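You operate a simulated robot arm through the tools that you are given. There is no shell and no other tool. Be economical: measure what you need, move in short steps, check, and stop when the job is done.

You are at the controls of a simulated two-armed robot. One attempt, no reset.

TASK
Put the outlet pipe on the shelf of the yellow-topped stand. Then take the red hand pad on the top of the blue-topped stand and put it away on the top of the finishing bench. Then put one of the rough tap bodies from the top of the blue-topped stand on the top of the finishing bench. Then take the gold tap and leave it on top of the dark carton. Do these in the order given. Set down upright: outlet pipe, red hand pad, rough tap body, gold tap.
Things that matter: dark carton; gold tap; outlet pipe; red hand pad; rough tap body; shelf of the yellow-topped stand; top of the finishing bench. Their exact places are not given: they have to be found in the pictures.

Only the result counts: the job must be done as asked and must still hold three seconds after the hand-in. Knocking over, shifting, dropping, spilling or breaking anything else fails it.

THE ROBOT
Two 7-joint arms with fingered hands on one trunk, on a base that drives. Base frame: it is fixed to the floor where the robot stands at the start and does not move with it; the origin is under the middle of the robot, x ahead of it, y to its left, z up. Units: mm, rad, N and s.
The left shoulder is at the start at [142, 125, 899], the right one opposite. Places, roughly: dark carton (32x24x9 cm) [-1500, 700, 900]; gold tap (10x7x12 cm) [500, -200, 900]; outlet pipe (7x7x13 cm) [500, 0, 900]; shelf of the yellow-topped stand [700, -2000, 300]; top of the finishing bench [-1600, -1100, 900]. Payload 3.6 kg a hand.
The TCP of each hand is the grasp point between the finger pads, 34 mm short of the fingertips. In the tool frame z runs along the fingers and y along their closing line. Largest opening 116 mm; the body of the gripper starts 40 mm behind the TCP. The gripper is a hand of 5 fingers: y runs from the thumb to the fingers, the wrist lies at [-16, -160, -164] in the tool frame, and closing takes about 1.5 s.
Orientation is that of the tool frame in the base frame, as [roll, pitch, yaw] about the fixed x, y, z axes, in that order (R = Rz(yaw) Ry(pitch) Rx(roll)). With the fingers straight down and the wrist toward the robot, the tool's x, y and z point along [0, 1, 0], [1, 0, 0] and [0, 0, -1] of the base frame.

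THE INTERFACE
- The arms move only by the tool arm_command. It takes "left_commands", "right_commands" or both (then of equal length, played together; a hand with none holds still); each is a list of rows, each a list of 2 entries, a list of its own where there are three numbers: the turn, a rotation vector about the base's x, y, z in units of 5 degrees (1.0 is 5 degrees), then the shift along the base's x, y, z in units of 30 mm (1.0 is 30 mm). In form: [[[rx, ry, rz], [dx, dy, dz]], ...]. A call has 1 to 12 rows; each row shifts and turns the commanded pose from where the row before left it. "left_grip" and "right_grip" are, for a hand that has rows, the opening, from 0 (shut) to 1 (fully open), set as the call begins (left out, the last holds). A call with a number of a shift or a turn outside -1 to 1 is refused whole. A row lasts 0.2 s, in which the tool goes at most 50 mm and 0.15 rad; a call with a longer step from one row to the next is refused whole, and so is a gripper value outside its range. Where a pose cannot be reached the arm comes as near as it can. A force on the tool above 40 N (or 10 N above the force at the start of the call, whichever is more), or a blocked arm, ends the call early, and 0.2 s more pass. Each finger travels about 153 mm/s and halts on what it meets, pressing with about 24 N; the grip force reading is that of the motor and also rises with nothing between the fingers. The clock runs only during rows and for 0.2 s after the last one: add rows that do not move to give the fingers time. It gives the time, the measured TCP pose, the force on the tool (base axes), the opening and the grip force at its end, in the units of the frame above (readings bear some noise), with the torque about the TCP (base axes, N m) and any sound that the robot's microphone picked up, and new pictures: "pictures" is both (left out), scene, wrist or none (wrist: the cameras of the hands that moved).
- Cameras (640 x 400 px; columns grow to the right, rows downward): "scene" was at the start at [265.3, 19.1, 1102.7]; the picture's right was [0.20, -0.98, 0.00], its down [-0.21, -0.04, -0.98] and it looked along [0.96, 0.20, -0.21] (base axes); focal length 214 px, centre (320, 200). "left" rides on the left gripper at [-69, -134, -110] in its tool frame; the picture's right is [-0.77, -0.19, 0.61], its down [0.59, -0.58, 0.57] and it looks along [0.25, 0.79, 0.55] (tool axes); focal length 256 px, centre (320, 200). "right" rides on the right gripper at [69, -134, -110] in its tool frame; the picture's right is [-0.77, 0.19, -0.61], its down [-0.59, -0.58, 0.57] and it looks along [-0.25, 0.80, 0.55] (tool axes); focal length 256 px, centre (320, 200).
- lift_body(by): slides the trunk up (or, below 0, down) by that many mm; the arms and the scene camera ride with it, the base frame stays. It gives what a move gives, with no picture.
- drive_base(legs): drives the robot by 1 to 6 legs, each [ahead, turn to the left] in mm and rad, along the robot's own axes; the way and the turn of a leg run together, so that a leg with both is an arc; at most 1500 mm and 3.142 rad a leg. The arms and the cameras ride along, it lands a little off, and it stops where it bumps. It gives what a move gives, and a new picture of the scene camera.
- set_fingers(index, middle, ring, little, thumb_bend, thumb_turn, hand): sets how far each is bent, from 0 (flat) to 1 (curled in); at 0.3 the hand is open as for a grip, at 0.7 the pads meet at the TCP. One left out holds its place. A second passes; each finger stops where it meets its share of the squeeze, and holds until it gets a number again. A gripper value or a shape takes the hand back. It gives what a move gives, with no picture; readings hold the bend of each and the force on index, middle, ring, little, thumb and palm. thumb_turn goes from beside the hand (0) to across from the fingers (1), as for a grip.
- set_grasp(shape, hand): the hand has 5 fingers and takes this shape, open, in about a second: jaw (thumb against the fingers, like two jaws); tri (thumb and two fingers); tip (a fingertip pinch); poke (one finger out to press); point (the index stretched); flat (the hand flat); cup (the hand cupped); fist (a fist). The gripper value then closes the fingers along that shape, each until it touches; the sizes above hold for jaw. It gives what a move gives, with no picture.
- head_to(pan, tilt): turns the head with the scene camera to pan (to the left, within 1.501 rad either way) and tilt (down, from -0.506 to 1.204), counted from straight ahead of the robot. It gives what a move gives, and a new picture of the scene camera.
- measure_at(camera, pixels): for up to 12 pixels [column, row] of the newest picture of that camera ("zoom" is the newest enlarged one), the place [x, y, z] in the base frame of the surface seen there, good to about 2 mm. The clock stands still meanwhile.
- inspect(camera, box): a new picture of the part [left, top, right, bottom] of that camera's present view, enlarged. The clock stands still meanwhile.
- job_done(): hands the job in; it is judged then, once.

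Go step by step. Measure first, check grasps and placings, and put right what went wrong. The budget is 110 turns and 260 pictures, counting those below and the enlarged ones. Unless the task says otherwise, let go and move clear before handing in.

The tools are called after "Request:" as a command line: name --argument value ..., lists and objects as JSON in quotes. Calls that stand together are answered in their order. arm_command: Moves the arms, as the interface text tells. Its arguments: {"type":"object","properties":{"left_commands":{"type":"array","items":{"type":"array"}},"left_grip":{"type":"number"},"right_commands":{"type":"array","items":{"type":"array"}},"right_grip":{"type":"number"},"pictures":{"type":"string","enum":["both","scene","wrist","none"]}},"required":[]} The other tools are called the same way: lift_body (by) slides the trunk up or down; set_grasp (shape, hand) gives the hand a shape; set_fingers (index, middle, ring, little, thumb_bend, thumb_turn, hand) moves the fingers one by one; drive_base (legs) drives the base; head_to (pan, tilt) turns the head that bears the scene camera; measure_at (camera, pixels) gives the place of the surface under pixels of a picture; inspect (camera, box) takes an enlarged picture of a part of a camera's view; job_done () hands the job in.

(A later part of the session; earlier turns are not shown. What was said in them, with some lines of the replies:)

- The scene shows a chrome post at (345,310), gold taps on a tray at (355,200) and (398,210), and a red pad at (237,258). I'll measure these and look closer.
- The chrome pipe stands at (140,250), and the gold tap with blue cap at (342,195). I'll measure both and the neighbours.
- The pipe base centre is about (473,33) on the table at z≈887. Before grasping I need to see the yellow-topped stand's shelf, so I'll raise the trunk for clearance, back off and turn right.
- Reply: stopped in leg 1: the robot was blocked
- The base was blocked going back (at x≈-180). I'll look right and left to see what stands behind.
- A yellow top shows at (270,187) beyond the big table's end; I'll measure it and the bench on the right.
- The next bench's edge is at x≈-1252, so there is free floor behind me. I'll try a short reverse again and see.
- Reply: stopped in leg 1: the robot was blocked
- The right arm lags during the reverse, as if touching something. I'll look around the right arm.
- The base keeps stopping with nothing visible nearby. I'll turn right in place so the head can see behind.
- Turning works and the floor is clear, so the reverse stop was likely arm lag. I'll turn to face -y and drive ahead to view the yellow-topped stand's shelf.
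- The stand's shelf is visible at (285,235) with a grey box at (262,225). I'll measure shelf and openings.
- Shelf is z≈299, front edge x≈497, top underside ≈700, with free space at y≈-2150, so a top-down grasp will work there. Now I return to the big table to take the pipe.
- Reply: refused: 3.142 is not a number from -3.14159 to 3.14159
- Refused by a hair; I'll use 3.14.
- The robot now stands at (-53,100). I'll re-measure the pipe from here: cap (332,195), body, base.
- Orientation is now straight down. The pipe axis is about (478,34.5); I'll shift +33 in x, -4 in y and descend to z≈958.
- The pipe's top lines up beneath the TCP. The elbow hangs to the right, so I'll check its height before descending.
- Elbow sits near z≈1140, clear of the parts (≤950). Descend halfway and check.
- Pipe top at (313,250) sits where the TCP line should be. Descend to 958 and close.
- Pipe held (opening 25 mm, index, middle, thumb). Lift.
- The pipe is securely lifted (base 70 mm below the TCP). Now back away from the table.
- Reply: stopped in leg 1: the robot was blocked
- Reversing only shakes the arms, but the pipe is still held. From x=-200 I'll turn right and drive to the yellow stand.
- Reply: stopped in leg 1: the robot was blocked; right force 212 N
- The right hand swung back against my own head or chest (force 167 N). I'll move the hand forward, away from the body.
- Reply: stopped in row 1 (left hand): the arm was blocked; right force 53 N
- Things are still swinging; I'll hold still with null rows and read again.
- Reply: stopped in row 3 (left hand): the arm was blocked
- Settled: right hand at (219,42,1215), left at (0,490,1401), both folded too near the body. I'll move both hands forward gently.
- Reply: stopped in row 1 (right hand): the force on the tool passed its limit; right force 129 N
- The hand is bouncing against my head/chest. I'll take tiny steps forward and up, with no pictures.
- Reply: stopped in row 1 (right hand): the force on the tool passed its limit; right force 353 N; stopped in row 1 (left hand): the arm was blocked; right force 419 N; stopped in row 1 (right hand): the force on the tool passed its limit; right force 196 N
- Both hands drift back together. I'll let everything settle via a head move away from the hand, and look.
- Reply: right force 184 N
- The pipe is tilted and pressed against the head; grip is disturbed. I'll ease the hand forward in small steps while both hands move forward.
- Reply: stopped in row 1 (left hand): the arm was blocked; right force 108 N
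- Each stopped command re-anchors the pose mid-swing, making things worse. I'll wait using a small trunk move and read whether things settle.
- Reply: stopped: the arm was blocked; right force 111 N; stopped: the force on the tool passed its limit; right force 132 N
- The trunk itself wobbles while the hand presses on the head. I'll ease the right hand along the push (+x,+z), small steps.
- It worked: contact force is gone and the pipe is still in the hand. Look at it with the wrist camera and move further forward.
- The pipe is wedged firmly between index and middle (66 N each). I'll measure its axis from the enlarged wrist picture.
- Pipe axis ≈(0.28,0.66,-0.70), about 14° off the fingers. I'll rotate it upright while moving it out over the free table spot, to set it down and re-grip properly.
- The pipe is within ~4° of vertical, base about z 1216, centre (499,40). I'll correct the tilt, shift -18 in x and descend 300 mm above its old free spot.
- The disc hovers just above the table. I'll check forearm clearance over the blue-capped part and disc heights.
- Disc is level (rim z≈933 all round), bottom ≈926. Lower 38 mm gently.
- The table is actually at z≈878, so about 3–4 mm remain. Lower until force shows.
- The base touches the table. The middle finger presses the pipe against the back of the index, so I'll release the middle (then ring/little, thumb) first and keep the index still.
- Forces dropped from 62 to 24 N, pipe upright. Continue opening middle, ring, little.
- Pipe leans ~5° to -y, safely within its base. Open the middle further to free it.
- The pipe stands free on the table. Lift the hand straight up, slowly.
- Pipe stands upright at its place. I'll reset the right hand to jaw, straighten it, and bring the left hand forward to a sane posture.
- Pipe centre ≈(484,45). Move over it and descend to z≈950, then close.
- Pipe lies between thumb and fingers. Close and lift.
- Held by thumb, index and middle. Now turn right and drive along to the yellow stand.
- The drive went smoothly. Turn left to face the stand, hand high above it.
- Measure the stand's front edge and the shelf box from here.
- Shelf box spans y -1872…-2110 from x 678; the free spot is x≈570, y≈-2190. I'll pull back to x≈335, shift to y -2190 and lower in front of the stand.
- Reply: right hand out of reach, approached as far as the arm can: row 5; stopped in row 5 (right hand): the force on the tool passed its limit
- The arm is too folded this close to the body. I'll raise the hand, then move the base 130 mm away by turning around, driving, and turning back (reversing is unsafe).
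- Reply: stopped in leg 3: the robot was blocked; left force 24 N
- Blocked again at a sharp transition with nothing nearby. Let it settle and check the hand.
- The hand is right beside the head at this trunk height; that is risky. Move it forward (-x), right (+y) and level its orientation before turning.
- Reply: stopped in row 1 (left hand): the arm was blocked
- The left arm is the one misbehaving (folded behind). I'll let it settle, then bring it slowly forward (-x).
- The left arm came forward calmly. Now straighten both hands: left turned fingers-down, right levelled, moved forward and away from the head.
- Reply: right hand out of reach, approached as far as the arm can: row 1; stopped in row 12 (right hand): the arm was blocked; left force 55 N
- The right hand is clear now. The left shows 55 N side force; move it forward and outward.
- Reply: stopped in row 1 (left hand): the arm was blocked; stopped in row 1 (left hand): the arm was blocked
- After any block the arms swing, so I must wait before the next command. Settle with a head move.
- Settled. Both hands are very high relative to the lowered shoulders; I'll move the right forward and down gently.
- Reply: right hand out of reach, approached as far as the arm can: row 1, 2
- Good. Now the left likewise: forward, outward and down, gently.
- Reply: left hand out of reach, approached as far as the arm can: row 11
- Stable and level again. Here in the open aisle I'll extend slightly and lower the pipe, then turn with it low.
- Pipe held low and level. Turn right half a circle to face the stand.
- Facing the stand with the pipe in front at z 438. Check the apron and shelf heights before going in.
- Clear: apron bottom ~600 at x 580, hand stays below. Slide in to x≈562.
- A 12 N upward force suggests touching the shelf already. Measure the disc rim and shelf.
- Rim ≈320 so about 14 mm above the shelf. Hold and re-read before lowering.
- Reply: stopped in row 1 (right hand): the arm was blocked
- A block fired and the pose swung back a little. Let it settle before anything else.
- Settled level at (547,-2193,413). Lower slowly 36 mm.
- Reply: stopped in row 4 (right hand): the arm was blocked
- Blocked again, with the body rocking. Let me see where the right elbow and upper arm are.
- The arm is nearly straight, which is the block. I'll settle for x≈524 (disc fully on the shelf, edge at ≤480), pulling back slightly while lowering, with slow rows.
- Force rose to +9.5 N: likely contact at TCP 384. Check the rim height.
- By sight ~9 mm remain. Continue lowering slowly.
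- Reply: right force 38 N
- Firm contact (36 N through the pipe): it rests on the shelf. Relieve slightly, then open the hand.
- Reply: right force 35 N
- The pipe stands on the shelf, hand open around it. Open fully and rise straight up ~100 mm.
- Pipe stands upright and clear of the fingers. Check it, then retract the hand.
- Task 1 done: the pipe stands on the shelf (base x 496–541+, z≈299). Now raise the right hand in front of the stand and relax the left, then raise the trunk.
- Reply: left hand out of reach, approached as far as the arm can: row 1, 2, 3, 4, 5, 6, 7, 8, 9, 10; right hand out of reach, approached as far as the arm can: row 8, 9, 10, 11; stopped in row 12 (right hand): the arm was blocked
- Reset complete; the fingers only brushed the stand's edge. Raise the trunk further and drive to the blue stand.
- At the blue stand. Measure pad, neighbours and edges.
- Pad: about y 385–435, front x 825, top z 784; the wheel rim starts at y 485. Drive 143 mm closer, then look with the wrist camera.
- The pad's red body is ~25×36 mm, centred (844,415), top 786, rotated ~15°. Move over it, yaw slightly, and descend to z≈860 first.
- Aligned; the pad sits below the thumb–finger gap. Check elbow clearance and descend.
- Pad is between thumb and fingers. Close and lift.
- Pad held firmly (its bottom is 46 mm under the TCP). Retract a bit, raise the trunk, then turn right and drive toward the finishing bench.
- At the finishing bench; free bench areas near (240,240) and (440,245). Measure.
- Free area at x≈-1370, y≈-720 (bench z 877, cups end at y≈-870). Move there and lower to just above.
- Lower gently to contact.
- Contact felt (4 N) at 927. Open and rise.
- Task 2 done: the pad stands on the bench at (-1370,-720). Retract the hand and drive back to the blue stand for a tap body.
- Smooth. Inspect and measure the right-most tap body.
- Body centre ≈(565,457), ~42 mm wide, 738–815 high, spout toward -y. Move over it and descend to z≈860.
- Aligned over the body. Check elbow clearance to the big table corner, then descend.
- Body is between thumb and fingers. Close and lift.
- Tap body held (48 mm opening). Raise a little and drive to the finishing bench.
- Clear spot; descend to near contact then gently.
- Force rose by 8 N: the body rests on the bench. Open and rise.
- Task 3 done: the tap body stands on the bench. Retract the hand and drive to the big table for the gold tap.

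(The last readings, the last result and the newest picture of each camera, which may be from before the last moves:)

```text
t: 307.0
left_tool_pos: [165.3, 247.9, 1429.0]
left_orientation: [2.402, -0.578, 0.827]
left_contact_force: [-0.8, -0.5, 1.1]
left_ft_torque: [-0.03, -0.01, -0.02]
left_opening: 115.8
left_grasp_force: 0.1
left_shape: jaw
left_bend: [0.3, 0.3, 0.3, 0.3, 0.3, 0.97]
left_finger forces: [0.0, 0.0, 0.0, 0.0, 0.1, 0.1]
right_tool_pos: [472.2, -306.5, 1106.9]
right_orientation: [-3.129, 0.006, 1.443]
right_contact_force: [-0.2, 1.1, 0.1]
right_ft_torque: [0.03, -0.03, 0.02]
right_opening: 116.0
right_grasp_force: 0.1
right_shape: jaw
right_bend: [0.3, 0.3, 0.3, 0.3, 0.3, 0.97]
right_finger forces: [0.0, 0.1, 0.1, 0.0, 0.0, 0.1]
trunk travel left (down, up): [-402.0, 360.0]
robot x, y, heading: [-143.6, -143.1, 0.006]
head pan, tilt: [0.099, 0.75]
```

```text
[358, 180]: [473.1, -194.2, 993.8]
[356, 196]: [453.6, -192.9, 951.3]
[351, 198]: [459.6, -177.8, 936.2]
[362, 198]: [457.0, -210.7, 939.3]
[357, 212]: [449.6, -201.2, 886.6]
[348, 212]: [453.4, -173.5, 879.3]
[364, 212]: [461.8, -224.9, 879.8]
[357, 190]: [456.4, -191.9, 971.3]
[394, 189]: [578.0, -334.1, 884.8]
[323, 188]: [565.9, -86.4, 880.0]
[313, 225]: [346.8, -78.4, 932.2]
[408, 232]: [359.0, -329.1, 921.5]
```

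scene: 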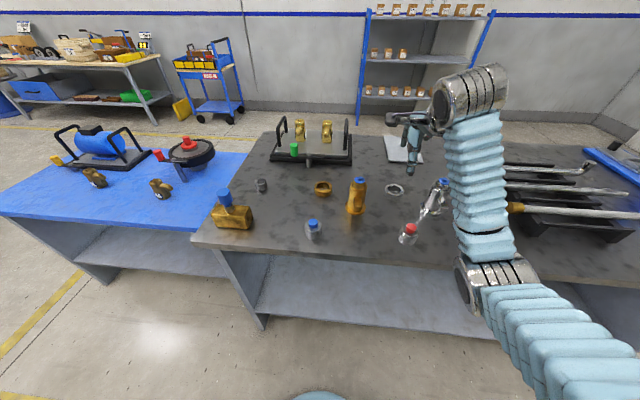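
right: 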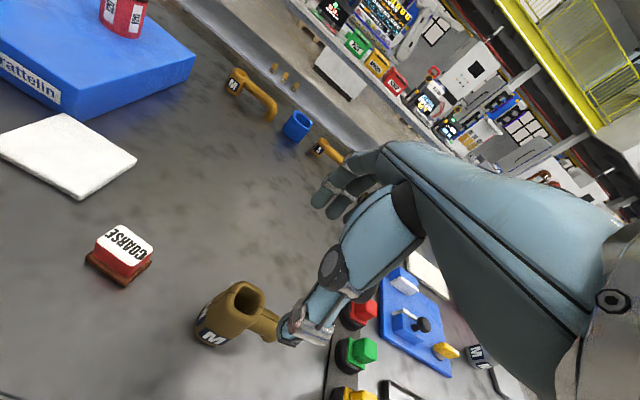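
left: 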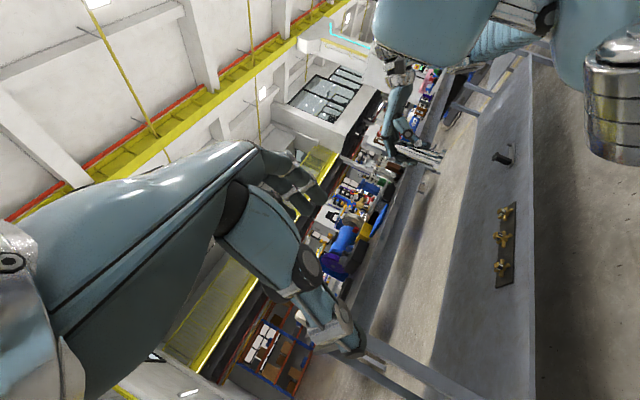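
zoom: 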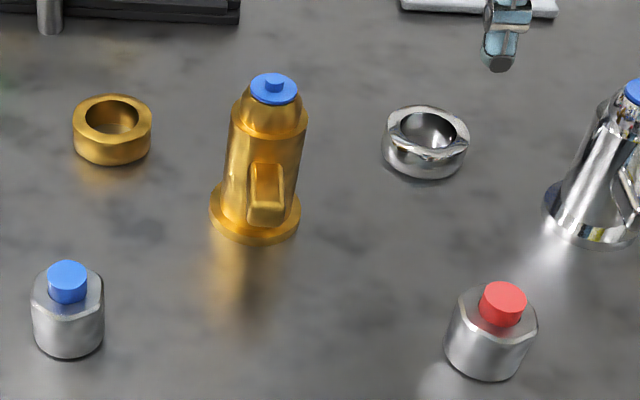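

The spout points straight at me (-x), so I'll turn the hand 90° to close along y. Tap centre ≈(476,-193), top ≈995. Rotate while moving above it.

Request:
arm_command --right_commands '[[[0, 0, 0.97], [0, 0.3, 0.3]], [[0, 0, 0.97], [0, 0.3, 0.3]], [[0, 0, 0.97], [0, 0.3, 0]], [[0, 0, 0.97], [0, 0.3, 0]], [[0, 0, 0.97], [0, 0.3, 0]], [[0, 0, 0.97], [0, 0.3, 0]], [[0, 0, 0.97], [0, 0.3, 0]], [[0, 0, 0.97], [0, 0.3, 0]], [[0, 0, 0.97], [0, 0.3, 0]], [[0, 0, 0.97], [0, 0.3, 0]], [[0, 0, 0.97], [0, 0.3, 0]], [[0, 0, 0.97], [0, 0.3, 0]]]' --right_grip 1 --pictures "none"

Request:
arm_command --right_commands '[[[0, 0, 0.97], [0, 0.1, 0]], [[0, 0, 0.97], [0, 0, 0]], [[0, 0, 0.97], [0, 0, 0]], [[0, 0, 0.97], [0, 0, 0]], [[0, 0, 0.97], [0, 0, 0]], [[0, 0, 0.97], [0, 0, 0]], [[0, 0, 0.97], [0, 0, 0]], [[0, 0, 0.97], [0, 0, 0]], [[0, 0, 0], [0, 0, 0]]]' --pictures "both"

```text
t: 309.6
left_tool_pos: [165.6, 248.3, 1427.1]
left_orientation: [2.404, -0.579, 0.83]
left_contact_force: [0.5, 0.0, 0.5]
left_ft_torque: [-0.01, -0.02, 0.0]
left_opening: 116.0
left_grasp_force: 0.0
left_shape: jaw
left_bend: [0.3, 0.3, 0.3, 0.3, 0.3, 0.97]
left_finger forces: [0.0, 0.0, 0.0, 0.1, 0.0, 0.1]
right_tool_pos: [473.7, -198.0, 1124.7]
right_orientation: [-3.129, 0.003, 2.46]
right_contact_force: [-0.5, -0.3, 0.5]
right_ft_torque: [0.02, 0.02, 0.0]
right_opening: 116.1
right_grasp_force: 0.1
right_shape: jaw
right_bend: [0.3, 0.3, 0.3, 0.3, 0.3, 0.97]
right_finger forces: [0.1, 0.0, 0.0, 0.1, 0.0, 0.1]
trunk travel left (down, up): [-402.0, 360.0]
robot x, y, heading: [-141.2, -142.6, 0.002]
head pan, tilt: [0.099, 0.75]
```

```text
t: 311.6
left_tool_pos: [165.4, 246.9, 1428.1]
left_orientation: [2.404, -0.581, 0.83]
left_contact_force: [-0.3, 0.4, 0.3]
left_ft_torque: [-0.01, -0.01, -0.01]
left_opening: 115.9
left_grasp_force: 0.0
left_shape: jaw
left_bend: [0.3, 0.3, 0.3, 0.3, 0.3, 0.97]
left_finger forces: [0.1, 0.1, 0.0, 0.1, 0.0, 0.1]
right_tool_pos: [472.7, -194.1, 1125.0]
right_orientation: [-3.129, 0.005, 3.139]
right_contact_force: [-0.8, -0.3, -1.0]
right_ft_torque: [0.01, -0.02, -0.05]
right_opening: 116.1
right_grasp_force: 0.1
right_shape: jaw
right_bend: [0.3, 0.3, 0.3, 0.3, 0.3, 0.97]
right_finger forces: [0.0, 0.0, 0.1, 0.0, 0.1, 0.0]
trunk travel left (down, up): [-402.0, 360.0]
robot x, y, heading: [-141.8, -142.0, 0.005]
head pan, tilt: [0.099, 0.75]
```

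scene: 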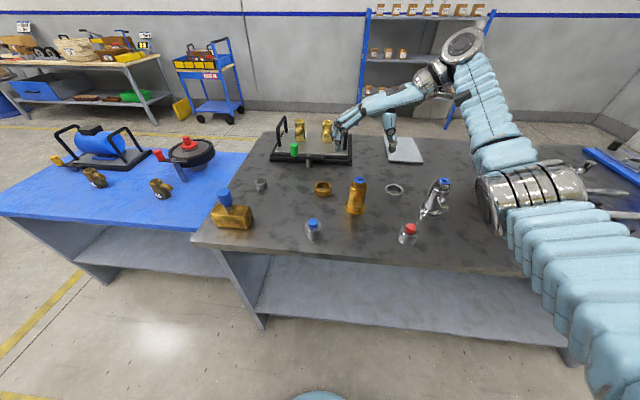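
right: 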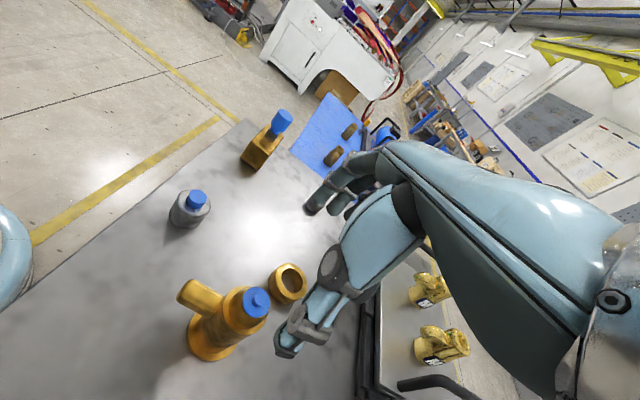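

Rotation succeeded. Check elbow height over the parts at right.

Request:
measure_at --camera "scene" --pixels '[[490, 200], [530, 205], [500, 150], [560, 225], [600, 290], [600, 190], [440, 185]]'

Request:
arm_command --right_commands '[[[0.0, -0.12, 0], [0.15, 0.03, -0.6]], [[0, 0, 0], [0, 0, -1]], [[0, 0, 0], [0, 0, -1]], [[0, 0, 0], [0, 0, 0]]]' --right_grip 0.9 --pictures "both"

```text
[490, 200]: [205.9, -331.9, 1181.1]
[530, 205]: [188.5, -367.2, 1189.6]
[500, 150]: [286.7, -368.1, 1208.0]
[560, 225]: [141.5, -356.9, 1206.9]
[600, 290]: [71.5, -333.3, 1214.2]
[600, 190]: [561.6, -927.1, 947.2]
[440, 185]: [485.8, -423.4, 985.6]
```

```text
t: 312.6
left_tool_pos: [164.9, 247.3, 1429.3]
left_orientation: [2.401, -0.582, 0.831]
left_contact_force: [0.0, -0.8, 0.2]
left_ft_torque: [0.01, -0.03, -0.02]
left_opening: 116.0
left_grasp_force: 0.0
left_shape: jaw
left_bend: [0.3, 0.3, 0.3, 0.3, 0.3, 0.97]
left_finger forces: [0.0, 0.0, 0.0, 0.0, 0.0, 0.1]
right_tool_pos: [477.0, -193.4, 1047.0]
right_orientation: [-3.13, 0.015, 3.136]
right_contact_force: [0.4, -0.7, -0.1]
right_ft_torque: [-0.02, 0.0, -0.04]
right_opening: 104.5
right_grasp_force: 0.0
right_shape: jaw
right_bend: [0.31, 0.32, 0.38, 0.3, 0.0, 0.98]
right_finger forces: [0.0, 0.1, 0.0, 0.1, 0.0, 0.1]
trunk travel left (down, up): [-402.0, 360.0]
robot x, y, heading: [-140.7, -142.8, 0.004]
head pan, tilt: [0.099, 0.75]
```

scene: 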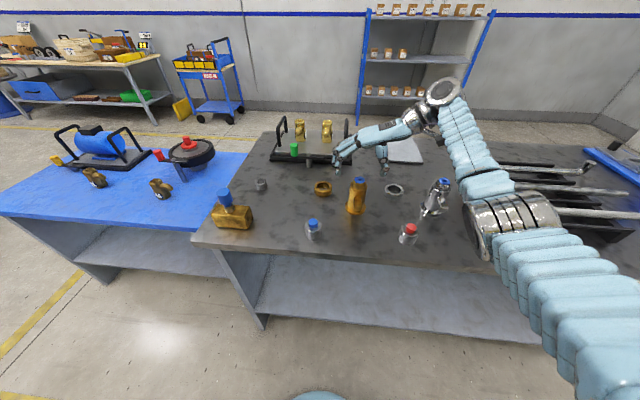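
right: 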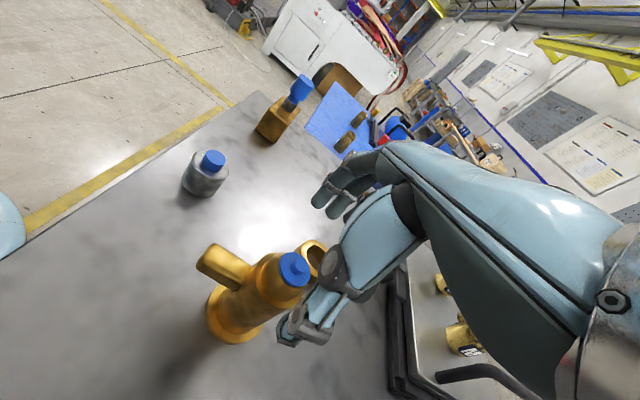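

Tap cap lies exactly on the grasp line. Descend to z≈945.

Request:
arm_command --right_commands '[[[0, 0, 0], [0, 0, -0.8]], [[0, 0, 0], [0, 0, -0.9]], [[0, 0, 0], [0, 0, -0.9]], [[0, 0, 0], [0, 0, -0.8]], [[0, 0, 0], [0, 0, 0]]]' --right_grip 1 --pictures "wrist"

```text
t: 313.8
left_tool_pos: [165.7, 246.9, 1428.0]
left_orientation: [2.401, -0.579, 0.83]
left_contact_force: [-0.2, 0.7, -0.4]
left_ft_torque: [0.01, 0.01, 0.04]
left_opening: 116.3
left_grasp_force: 0.0
left_shape: jaw
left_bend: [0.3, 0.3, 0.3, 0.3, 0.3, 0.97]
left_finger forces: [0.1, 0.0, 0.0, 0.0, 0.0, 0.0]
right_tool_pos: [477.1, -194.1, 944.2]
right_orientation: [-3.129, 0.017, 3.135]
right_contact_force: [-0.3, -0.4, 0.0]
right_ft_torque: [-0.04, 0.01, 0.03]
right_opening: 115.7
right_grasp_force: 0.0
right_shape: jaw
right_bend: [0.3, 0.3, 0.3, 0.3, 0.3, 0.97]
right_finger forces: [0.0, 0.1, 0.0, 0.1, 0.1, 0.1]
trunk travel left (down, up): [-402.0, 360.0]
robot x, y, heading: [-143.4, -140.1, 0.005]
head pan, tilt: [0.099, 0.75]
5 turns are left
```

right: 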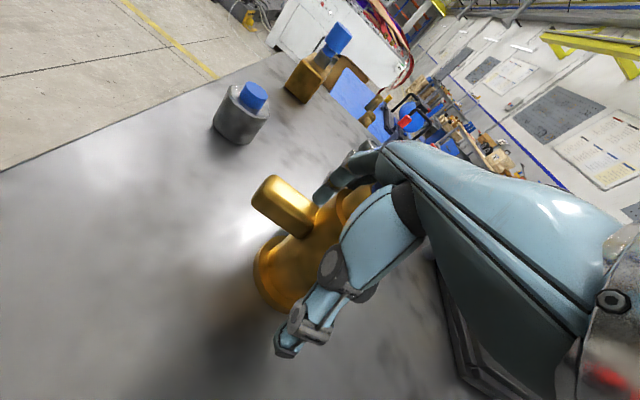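

The tap is between thumb and fingers. With few turns left I'll chain: close, lift, raise, drive to the carton bench, and look and measure there.

Request:
arm_command --right_commands '[[[0, 0, 0], [0, 0, 0]], [[0, 0, 0], [0, 0, 0]], [[0, 0, 0], [0, 0, 0]], [[0, 0, 0], [0, 0, 0]], [[0, 0, 0], [0, 0, 0]], [[0, 0, 0], [0, 0, 0]], [[0, 0, 0], [0, 0, 0]], [[0, 0, 0], [0, 0, 0]]]' --right_grip 0 --pictures "none"

Request:
arm_command --right_commands '[[[0, 0, 0], [0, 0, 0.4]], [[0, 0, 0], [0, 0, 0.8]], [[0, 0, 0], [0, 0, 1]], [[0, 0, 0], [0, 0, 1]], [[0, 0, 0], [0, 0, 1]], [[0, 0, 0], [0, 0, 1]], [[0, 0, 0], [0, 0, 1]], [[0, 0, 0], [0, 0, 0]]]' --right_grip 0 --pictures "wrist"

Request:
lift_body --by 60

Request:
drive_base --legs '[[0, 2.319], [1013, 0], [0, 0.736]]'

Request:
head_to --pan -0.1 --tilt 0.9

Request:
measure_at --camera "scene" --pixels '[[230, 200], [270, 180], [270, 230], [310, 180], [310, 215], [310, 250], [350, 180], [350, 225], [400, 200], [250, 150], [390, 150], [200, 170]]'

Request:
inspect --camera "right" --box '[0, 0, 640, 400]'

Request:
measure_at --camera "right" --pixels '[[208, 334], [150, 300], [250, 300], [200, 270], [100, 330], [150, 370], [240, 380], [150, 240], [230, 240], [80, 270], [290, 350], [200, 200]]'

```text
t: 315.6
left_tool_pos: [163.8, 248.8, 1428.4]
left_orientation: [2.4, -0.58, 0.831]
left_contact_force: [0.3, 0.3, -0.4]
left_ft_torque: [0.03, 0.02, 0.01]
left_opening: 115.8
left_grasp_force: 0.0
left_shape: jaw
left_bend: [0.3, 0.3, 0.3, 0.3, 0.3, 0.97]
left_finger forces: [0.0, 0.0, 0.0, 0.0, 0.0, 0.0]
right_tool_pos: [476.2, -193.2, 945.9]
right_orientation: [-3.128, 0.017, 3.135]
right_contact_force: [1.1, 5.2, 8.4]
right_ft_torque: [0.8, -0.11, 0.02]
right_opening: 54.9
right_grasp_force: 23.9
right_shape: jaw
right_bend: [0.52, 0.53, 0.7, 0.69, 0.58, 0.99]
right_finger forces: [15.7, 12.6, 2.4, 0.0, 26.6, 0.0]
trunk travel left (down, up): [-402.0, 360.0]
robot x, y, heading: [-143.0, -146.4, 0.002]
head pan, tilt: [0.099, 0.75]
```

```text
t: 317.4
left_tool_pos: [166.6, 248.2, 1427.7]
left_orientation: [2.403, -0.579, 0.829]
left_contact_force: [0.3, 0.4, 0.4]
left_ft_torque: [0.03, 0.02, 0.0]
left_opening: 116.2
left_grasp_force: 0.1
left_shape: jaw
left_bend: [0.3, 0.3, 0.3, 0.3, 0.3, 0.97]
left_finger forces: [0.1, 0.0, 0.0, 0.0, 0.0, 0.0]
right_tool_pos: [478.5, -193.5, 1130.5]
right_orientation: [-3.128, 0.015, 3.136]
right_contact_force: [1.0, 0.3, -7.6]
right_ft_torque: [0.02, -0.02, 0.0]
right_opening: 53.3
right_grasp_force: 24.2
right_shape: jaw
right_bend: [0.54, 0.55, 0.7, 0.69, 0.58, 0.99]
right_finger forces: [13.6, 9.7, 1.2, 0.0, 23.5, 0.0]
trunk travel left (down, up): [-402.0, 360.0]
robot x, y, heading: [-141.8, -143.4, 0.008]
head pan, tilt: [0.099, 0.75]
```

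right: 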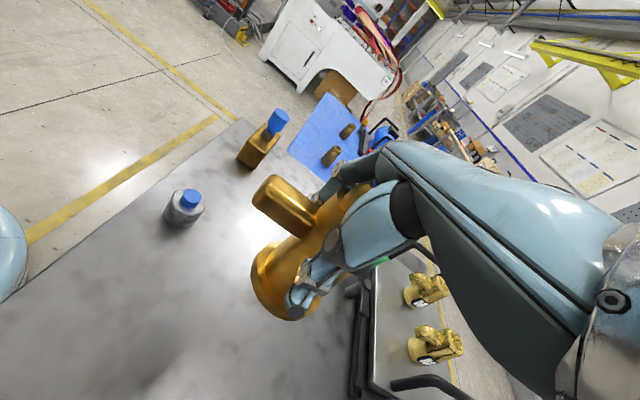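

```text
t: 318.4
left_tool_pos: [167.1, 247.7, 1487.4]
left_orientation: [2.405, -0.577, 0.827]
left_contact_force: [-0.2, -0.9, 0.4]
left_ft_torque: [0.01, -0.03, 0.0]
left_opening: 116.1
left_grasp_force: 0.1
left_shape: jaw
left_bend: [0.3, 0.3, 0.3, 0.3, 0.3, 0.97]
left_finger forces: [0.0, 0.0, 0.1, 0.1, 0.1, 0.1]
right_tool_pos: [477.3, -194.0, 1189.8]
right_orientation: [-3.13, 0.011, 3.137]
right_contact_force: [0.8, -0.1, -7.2]
right_ft_torque: [0.0, 0.02, 0.01]
right_opening: 53.1
right_grasp_force: 24.4
right_shape: jaw
right_bend: [0.54, 0.55, 0.7, 0.69, 0.58, 0.99]
right_finger forces: [13.6, 9.7, 1.2, 0.1, 23.5, 0.0]
trunk travel left (down, up): [-462.0, 300.0]
robot x, y, heading: [-141.7, -144.6, 0.003]
head pan, tilt: [0.099, 0.75]
```

```text
t: 331.1
left_tool_pos: [-1172.0, 246.7, 1488.4]
left_orientation: [2.403, -0.581, -2.409]
left_contact_force: [0.0, 0.2, -0.1]
left_ft_torque: [0.02, 0.01, 0.01]
left_opening: 116.1
left_grasp_force: 0.1
left_shape: jaw
left_bend: [0.3, 0.3, 0.3, 0.3, 0.3, 0.97]
left_finger forces: [0.0, 0.1, 0.0, 0.1, 0.0, 0.1]
right_tool_pos: [-1439.3, 716.6, 1190.3]
right_orientation: [-3.131, 0.013, -0.104]
right_contact_force: [0.0, 0.4, -7.0]
right_ft_torque: [-0.01, 0.0, -0.04]
right_opening: 52.7
right_grasp_force: 24.0
right_shape: jaw
right_bend: [0.55, 0.55, 0.7, 0.69, 0.58, 0.99]
right_finger forces: [12.2, 9.3, 1.5, 0.1, 22.1, 0.0]
trunk travel left (down, up): [-462.0, 300.0]
robot x, y, heading: [-828.4, 607.4, 3.048]
head pan, tilt: [0.099, 0.75]
```

scene: 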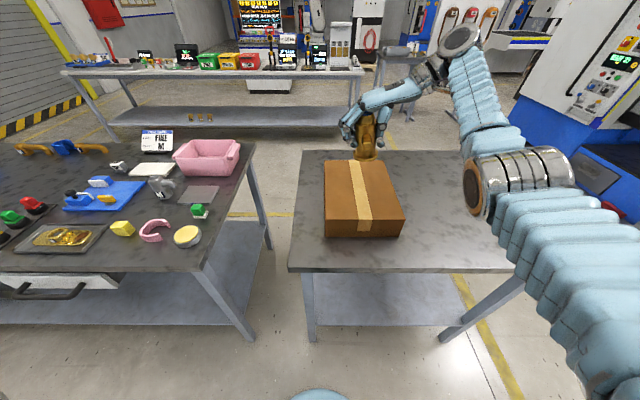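

```text
t: 331.8
left_tool_pos: [-1172.3, 247.0, 1487.9]
left_orientation: [2.402, -0.579, -2.411]
left_contact_force: [-0.5, 0.0, 0.5]
left_ft_torque: [0.02, 0.0, -0.03]
left_opening: 116.0
left_grasp_force: 0.0
left_shape: jaw
left_bend: [0.3, 0.3, 0.3, 0.3, 0.3, 0.97]
left_finger forces: [0.1, 0.0, 0.0, 0.0, 0.0, 0.0]
right_tool_pos: [-1441.1, 718.5, 1188.9]
right_orientation: [-3.13, 0.013, -0.106]
right_contact_force: [-0.8, -0.4, -7.2]
right_ft_torque: [-0.02, 0.01, -0.01]
right_opening: 52.7
right_grasp_force: 23.9
right_shape: jaw
right_bend: [0.55, 0.55, 0.7, 0.69, 0.58, 0.99]
right_finger forces: [12.3, 9.4, 1.5, 0.0, 22.1, 0.0]
trunk travel left (down, up): [-462.0, 300.0]
robot x, y, heading: [-830.2, 607.5, 3.049]
head pan, tilt: [-0.099, 0.901]
```

scene: 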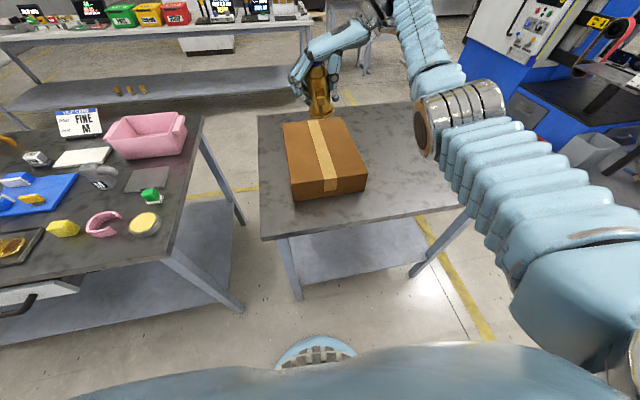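

```text
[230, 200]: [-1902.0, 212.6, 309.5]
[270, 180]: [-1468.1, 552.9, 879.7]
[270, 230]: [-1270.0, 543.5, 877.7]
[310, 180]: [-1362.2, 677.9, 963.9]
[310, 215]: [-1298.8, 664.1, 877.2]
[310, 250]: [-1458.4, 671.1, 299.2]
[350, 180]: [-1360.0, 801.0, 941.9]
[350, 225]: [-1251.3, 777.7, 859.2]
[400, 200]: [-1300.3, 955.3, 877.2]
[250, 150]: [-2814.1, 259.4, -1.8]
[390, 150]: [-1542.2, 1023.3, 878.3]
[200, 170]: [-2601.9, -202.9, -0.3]
```

```text
1.00 times, centred on (320, 200) of right
```

zoom: 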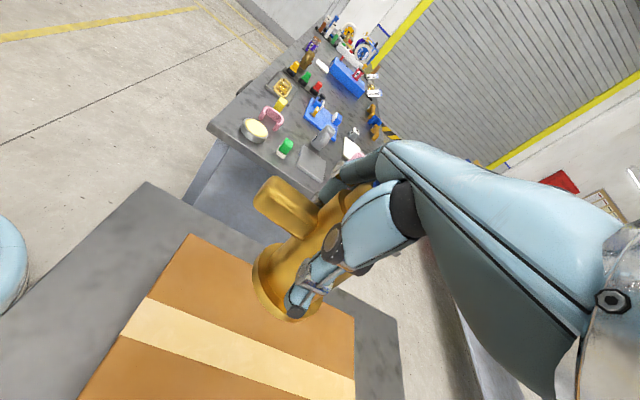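

```text
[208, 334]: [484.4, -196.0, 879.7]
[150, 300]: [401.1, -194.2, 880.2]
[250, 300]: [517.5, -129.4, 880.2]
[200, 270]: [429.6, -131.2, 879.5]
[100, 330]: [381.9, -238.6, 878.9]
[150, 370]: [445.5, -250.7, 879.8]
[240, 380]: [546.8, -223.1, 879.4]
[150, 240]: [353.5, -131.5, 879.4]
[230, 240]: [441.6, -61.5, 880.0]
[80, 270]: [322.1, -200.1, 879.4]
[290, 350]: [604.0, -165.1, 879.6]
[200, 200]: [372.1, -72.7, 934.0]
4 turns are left
```

The carton is at x≈-1361…-1680, y≈620…850, and the tap is firmly held. Measure its top exactly, move the tap inward over it and lower to just above.

Request:
measure_at --camera "scene" --pixels '[[290, 127], [340, 122], [362, 172], [296, 182], [300, 150], [315, 160], [350, 160], [340, 140], [325, 175], [305, 165]]'

Request:
arm_command --right_commands '[[[0, 0, 0], [-0.6, 0.15, 0]], [[0, 0, 0], [-0.7, 0.15, 0]], [[0, 0, 0], [-0.6, 0.1, -0.3]], [[0, 0, 0], [0, 0, -0.9]], [[0, 0, 0], [0, 0, -1]], [[0, 0, 0], [0, 0, -1]], [[0, 0, 0], [0, 0, -0.9]], [[0, 0, 0], [0, 0, 0]]]' --pictures "both"

Request:
measure_at --camera "right" --pixels '[[255, 280], [260, 300], [275, 315], [290, 320], [262, 262], [200, 300], [230, 340], [300, 360], [150, 320], [350, 380]]'

```text
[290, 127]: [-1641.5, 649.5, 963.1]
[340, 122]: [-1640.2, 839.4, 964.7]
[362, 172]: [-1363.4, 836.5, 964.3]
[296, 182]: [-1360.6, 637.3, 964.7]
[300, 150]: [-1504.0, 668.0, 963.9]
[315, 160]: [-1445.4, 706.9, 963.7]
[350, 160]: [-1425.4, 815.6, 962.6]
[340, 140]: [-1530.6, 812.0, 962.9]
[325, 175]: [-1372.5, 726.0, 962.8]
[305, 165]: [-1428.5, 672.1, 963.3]
```

```text
t: 333.6
left_tool_pos: [-1172.0, 248.3, 1488.4]
left_orientation: [2.404, -0.581, -2.41]
left_contact_force: [-0.1, 0.1, -0.2]
left_ft_torque: [0.01, 0.02, -0.02]
left_opening: 116.1
left_grasp_force: 0.1
left_shape: jaw
left_bend: [0.3, 0.3, 0.3, 0.3, 0.3, 0.97]
left_finger forces: [0.1, 0.0, 0.1, 0.1, 0.0, 0.0]
right_tool_pos: [-1461.9, 728.6, 1065.3]
right_orientation: [-3.13, 0.016, -0.104]
right_contact_force: [-0.9, 0.4, -6.7]
right_ft_torque: [-0.03, -0.03, 0.04]
right_opening: 52.8
right_grasp_force: 24.0
right_shape: jaw
right_bend: [0.55, 0.55, 0.7, 0.69, 0.58, 0.99]
right_finger forces: [12.2, 9.1, 2.0, 0.0, 21.8, 0.0]
right hand out of reach, approached as far as the arm can: row 2, 3
trunk travel left (down, up): [-462.0, 300.0]
robot x, y, heading: [-830.0, 607.6, 3.046]
head pan, tilt: [-0.099, 0.901]
```

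scene: 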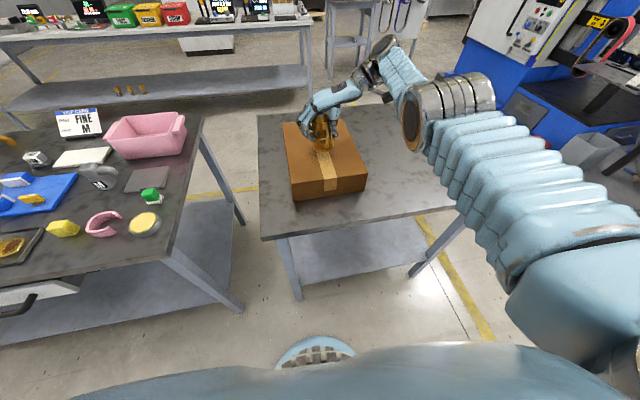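
right: 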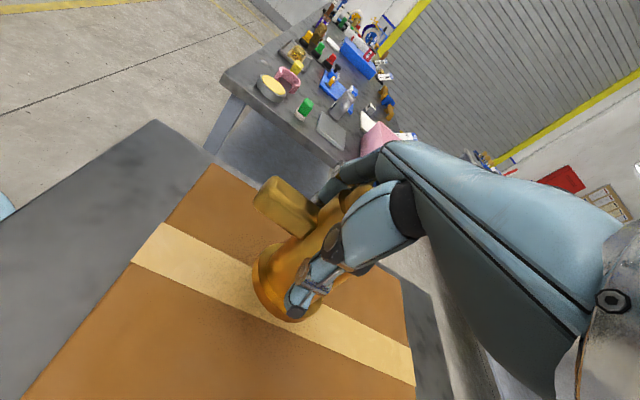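

```text
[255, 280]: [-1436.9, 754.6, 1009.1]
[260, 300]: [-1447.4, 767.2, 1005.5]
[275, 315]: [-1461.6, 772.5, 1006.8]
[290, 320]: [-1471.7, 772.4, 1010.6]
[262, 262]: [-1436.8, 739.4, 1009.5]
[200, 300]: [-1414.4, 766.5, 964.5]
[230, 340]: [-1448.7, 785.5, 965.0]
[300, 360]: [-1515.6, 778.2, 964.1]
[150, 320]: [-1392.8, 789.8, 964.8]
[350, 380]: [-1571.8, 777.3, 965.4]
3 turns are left
```

Carton top z≈964; tap base bottom ≈999, centre (-1462,735), well inside the carton. Lower 35 mm gently to contact.

Request:
arm_command --right_commands '[[[0, 0, 0], [0, 0, -0.5]], [[0, 0, 0], [0, 0, -0.35]], [[0, 0, 0], [0, 0, -0.2]], [[0, 0, 0], [0, 0, -0.07]], [[0, 0, 0], [0, 0, -0.05]], [[0, 0, 0], [0, 0, 0]]]' --pictures "wrist"

Request:
measure_at --camera "right" --pixels '[[255, 280], [260, 300], [275, 315], [290, 320], [262, 262], [200, 300]]'

```text
t: 335.0
left_tool_pos: [-1171.1, 247.4, 1488.9]
left_orientation: [2.402, -0.579, -2.41]
left_contact_force: [1.4, 1.2, 0.3]
left_ft_torque: [-0.02, 0.04, -0.01]
left_opening: 116.0
left_grasp_force: 0.0
left_shape: jaw
left_bend: [0.3, 0.3, 0.3, 0.3, 0.3, 0.97]
left_finger forces: [0.0, 0.1, 0.0, 0.0, 0.1, 0.0]
right_tool_pos: [-1457.5, 729.8, 1033.5]
right_orientation: [-3.129, 0.016, -0.107]
right_contact_force: [0.3, 1.2, 2.6]
right_ft_torque: [-0.21, 0.06, -0.02]
right_opening: 52.6
right_grasp_force: 24.3
right_shape: jaw
right_bend: [0.55, 0.55, 0.7, 0.69, 0.58, 0.99]
right_finger forces: [12.5, 9.6, 2.5, 0.0, 24.9, 0.0]
right hand out of reach, approached as far as the arm can: row 2
trunk travel left (down, up): [-462.0, 300.0]
robot x, y, heading: [-830.4, 607.0, 3.049]
head pan, tilt: [-0.099, 0.901]
```

right: 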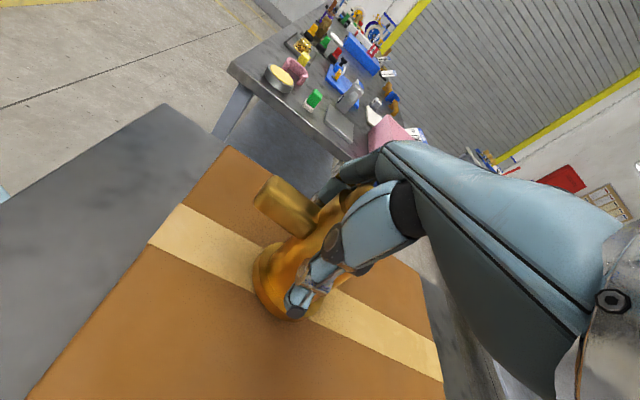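

```text
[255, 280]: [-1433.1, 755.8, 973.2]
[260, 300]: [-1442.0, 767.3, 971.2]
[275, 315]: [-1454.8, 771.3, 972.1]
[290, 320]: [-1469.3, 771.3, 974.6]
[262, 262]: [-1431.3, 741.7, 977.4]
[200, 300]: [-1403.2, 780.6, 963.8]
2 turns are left
```

The tap rests on the carton (force +9 N, rim 972 over top 964). Open the hand and rise straight up, then check.

Request:
arm_command --right_commands '[[[0, 0, 0], [0, 0, 0]], [[0, 0, 0], [0, 0, 0]], [[0, 0, 0], [0, 0, 0]], [[0, 0, 0], [0, 0, 0]], [[0, 0, 0], [0, 0, 0]], [[0, 0, 0], [0, 0, 0]]]' --right_grip 1 --pictures "none"

Request:
arm_command --right_commands '[[[0, 0, 0], [0, 0, 0.3]], [[0, 0, 0], [0, 0, 0.5]], [[0, 0, 0], [0, 0, 0.7]], [[0, 0, 0], [0, 0, 0.8]], [[0, 0, 0], [0, 0, 0.8]], [[0, 0, 0], [0, 0, 0.8]], [[0, 0, 0], [0, 0, 0.8]], [[0, 0, 0], [0, 0, 0.5]], [[0, 0, 0], [0, 0, 0]]]' --right_grip 1 --pictures "both"

```text
t: 336.4
left_tool_pos: [-1171.3, 247.6, 1488.7]
left_orientation: [2.402, -0.579, -2.41]
left_contact_force: [0.6, -1.0, 0.9]
left_ft_torque: [0.0, 0.02, -0.01]
left_opening: 116.0
left_grasp_force: 0.1
left_shape: jaw
left_bend: [0.3, 0.3, 0.3, 0.3, 0.3, 0.97]
left_finger forces: [0.0, 0.1, 0.0, 0.0, 0.1, 0.0]
right_tool_pos: [-1458.1, 729.3, 1031.4]
right_orientation: [-3.131, 0.016, -0.104]
right_contact_force: [0.0, -0.3, 0.1]
right_ft_torque: [0.01, -0.01, -0.02]
right_opening: 116.1
right_grasp_force: 0.1
right_shape: jaw
right_bend: [0.3, 0.3, 0.3, 0.3, 0.3, 0.97]
right_finger forces: [0.0, 0.1, 0.1, 0.0, 0.1, 0.0]
trunk travel left (down, up): [-462.0, 300.0]
robot x, y, heading: [-827.0, 607.9, 3.047]
head pan, tilt: [-0.099, 0.901]
```

```text
t: 338.4
left_tool_pos: [-1172.3, 247.7, 1488.3]
left_orientation: [2.403, -0.58, -2.41]
left_contact_force: [0.8, -0.1, -0.1]
left_ft_torque: [0.02, 0.02, -0.01]
left_opening: 116.0
left_grasp_force: 0.1
left_shape: jaw
left_bend: [0.3, 0.3, 0.3, 0.3, 0.3, 0.97]
left_finger forces: [0.2, 0.1, 0.1, 0.1, 0.1, 0.0]
right_tool_pos: [-1458.0, 729.8, 1188.0]
right_orientation: [-3.129, 0.015, -0.103]
right_contact_force: [-0.3, -0.8, 0.0]
right_ft_torque: [0.0, -0.05, 0.01]
right_opening: 116.0
right_grasp_force: 0.1
right_shape: jaw
right_bend: [0.3, 0.3, 0.3, 0.3, 0.3, 0.97]
right_finger forces: [0.0, 0.0, 0.1, 0.0, 0.1, 0.0]
trunk travel left (down, up): [-462.0, 300.0]
robot x, y, heading: [-826.4, 606.0, 3.048]
head pan, tilt: [-0.099, 0.901]
1 turns are left
```

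scene: 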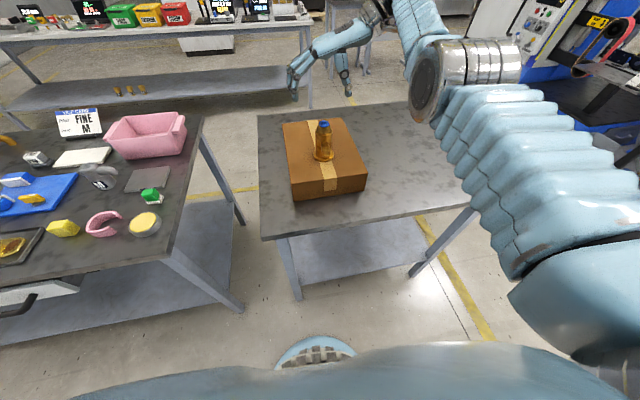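
right: 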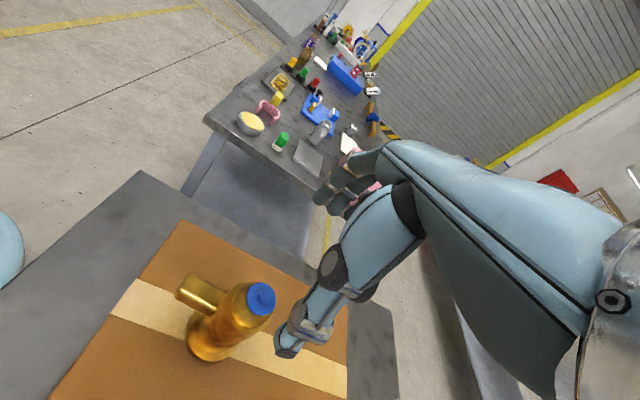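

The gold tap stands upright on the carton at (324,140) and the hand is clear of it. I placed all four items in the order given, so I'm handing in.

Request:
job_done

```text
The job is handed in.
```

I placed all four items upright in the order given and handed the job in; no verdict came back.

- **Outlet pipe:** it stands on the shelf of the yellow-topped stand, close to the front edge. On the first try, reversing the base threw the arm back and knocked the pipe sideways in the hand. I set it back down on the main table, gripped it again and then carried it over.
- **Red hand pad:** it stands on top of the finishing bench.
- **Rough tap body:** it stands on the finishing bench, about 130 mm from the pad.
- **Gold tap:** it stands on the brown carton. That was the only carton I saw near the place you gave for the dark one, and its size matched.

While I was raising the empty hand, the fingers pressed lightly (about 14 N) on the edge of the yellow-topped stand. I did not measure afterwards whether the stand shifted. I also did not go back to look at the pipe, pad or tap body after leaving them.
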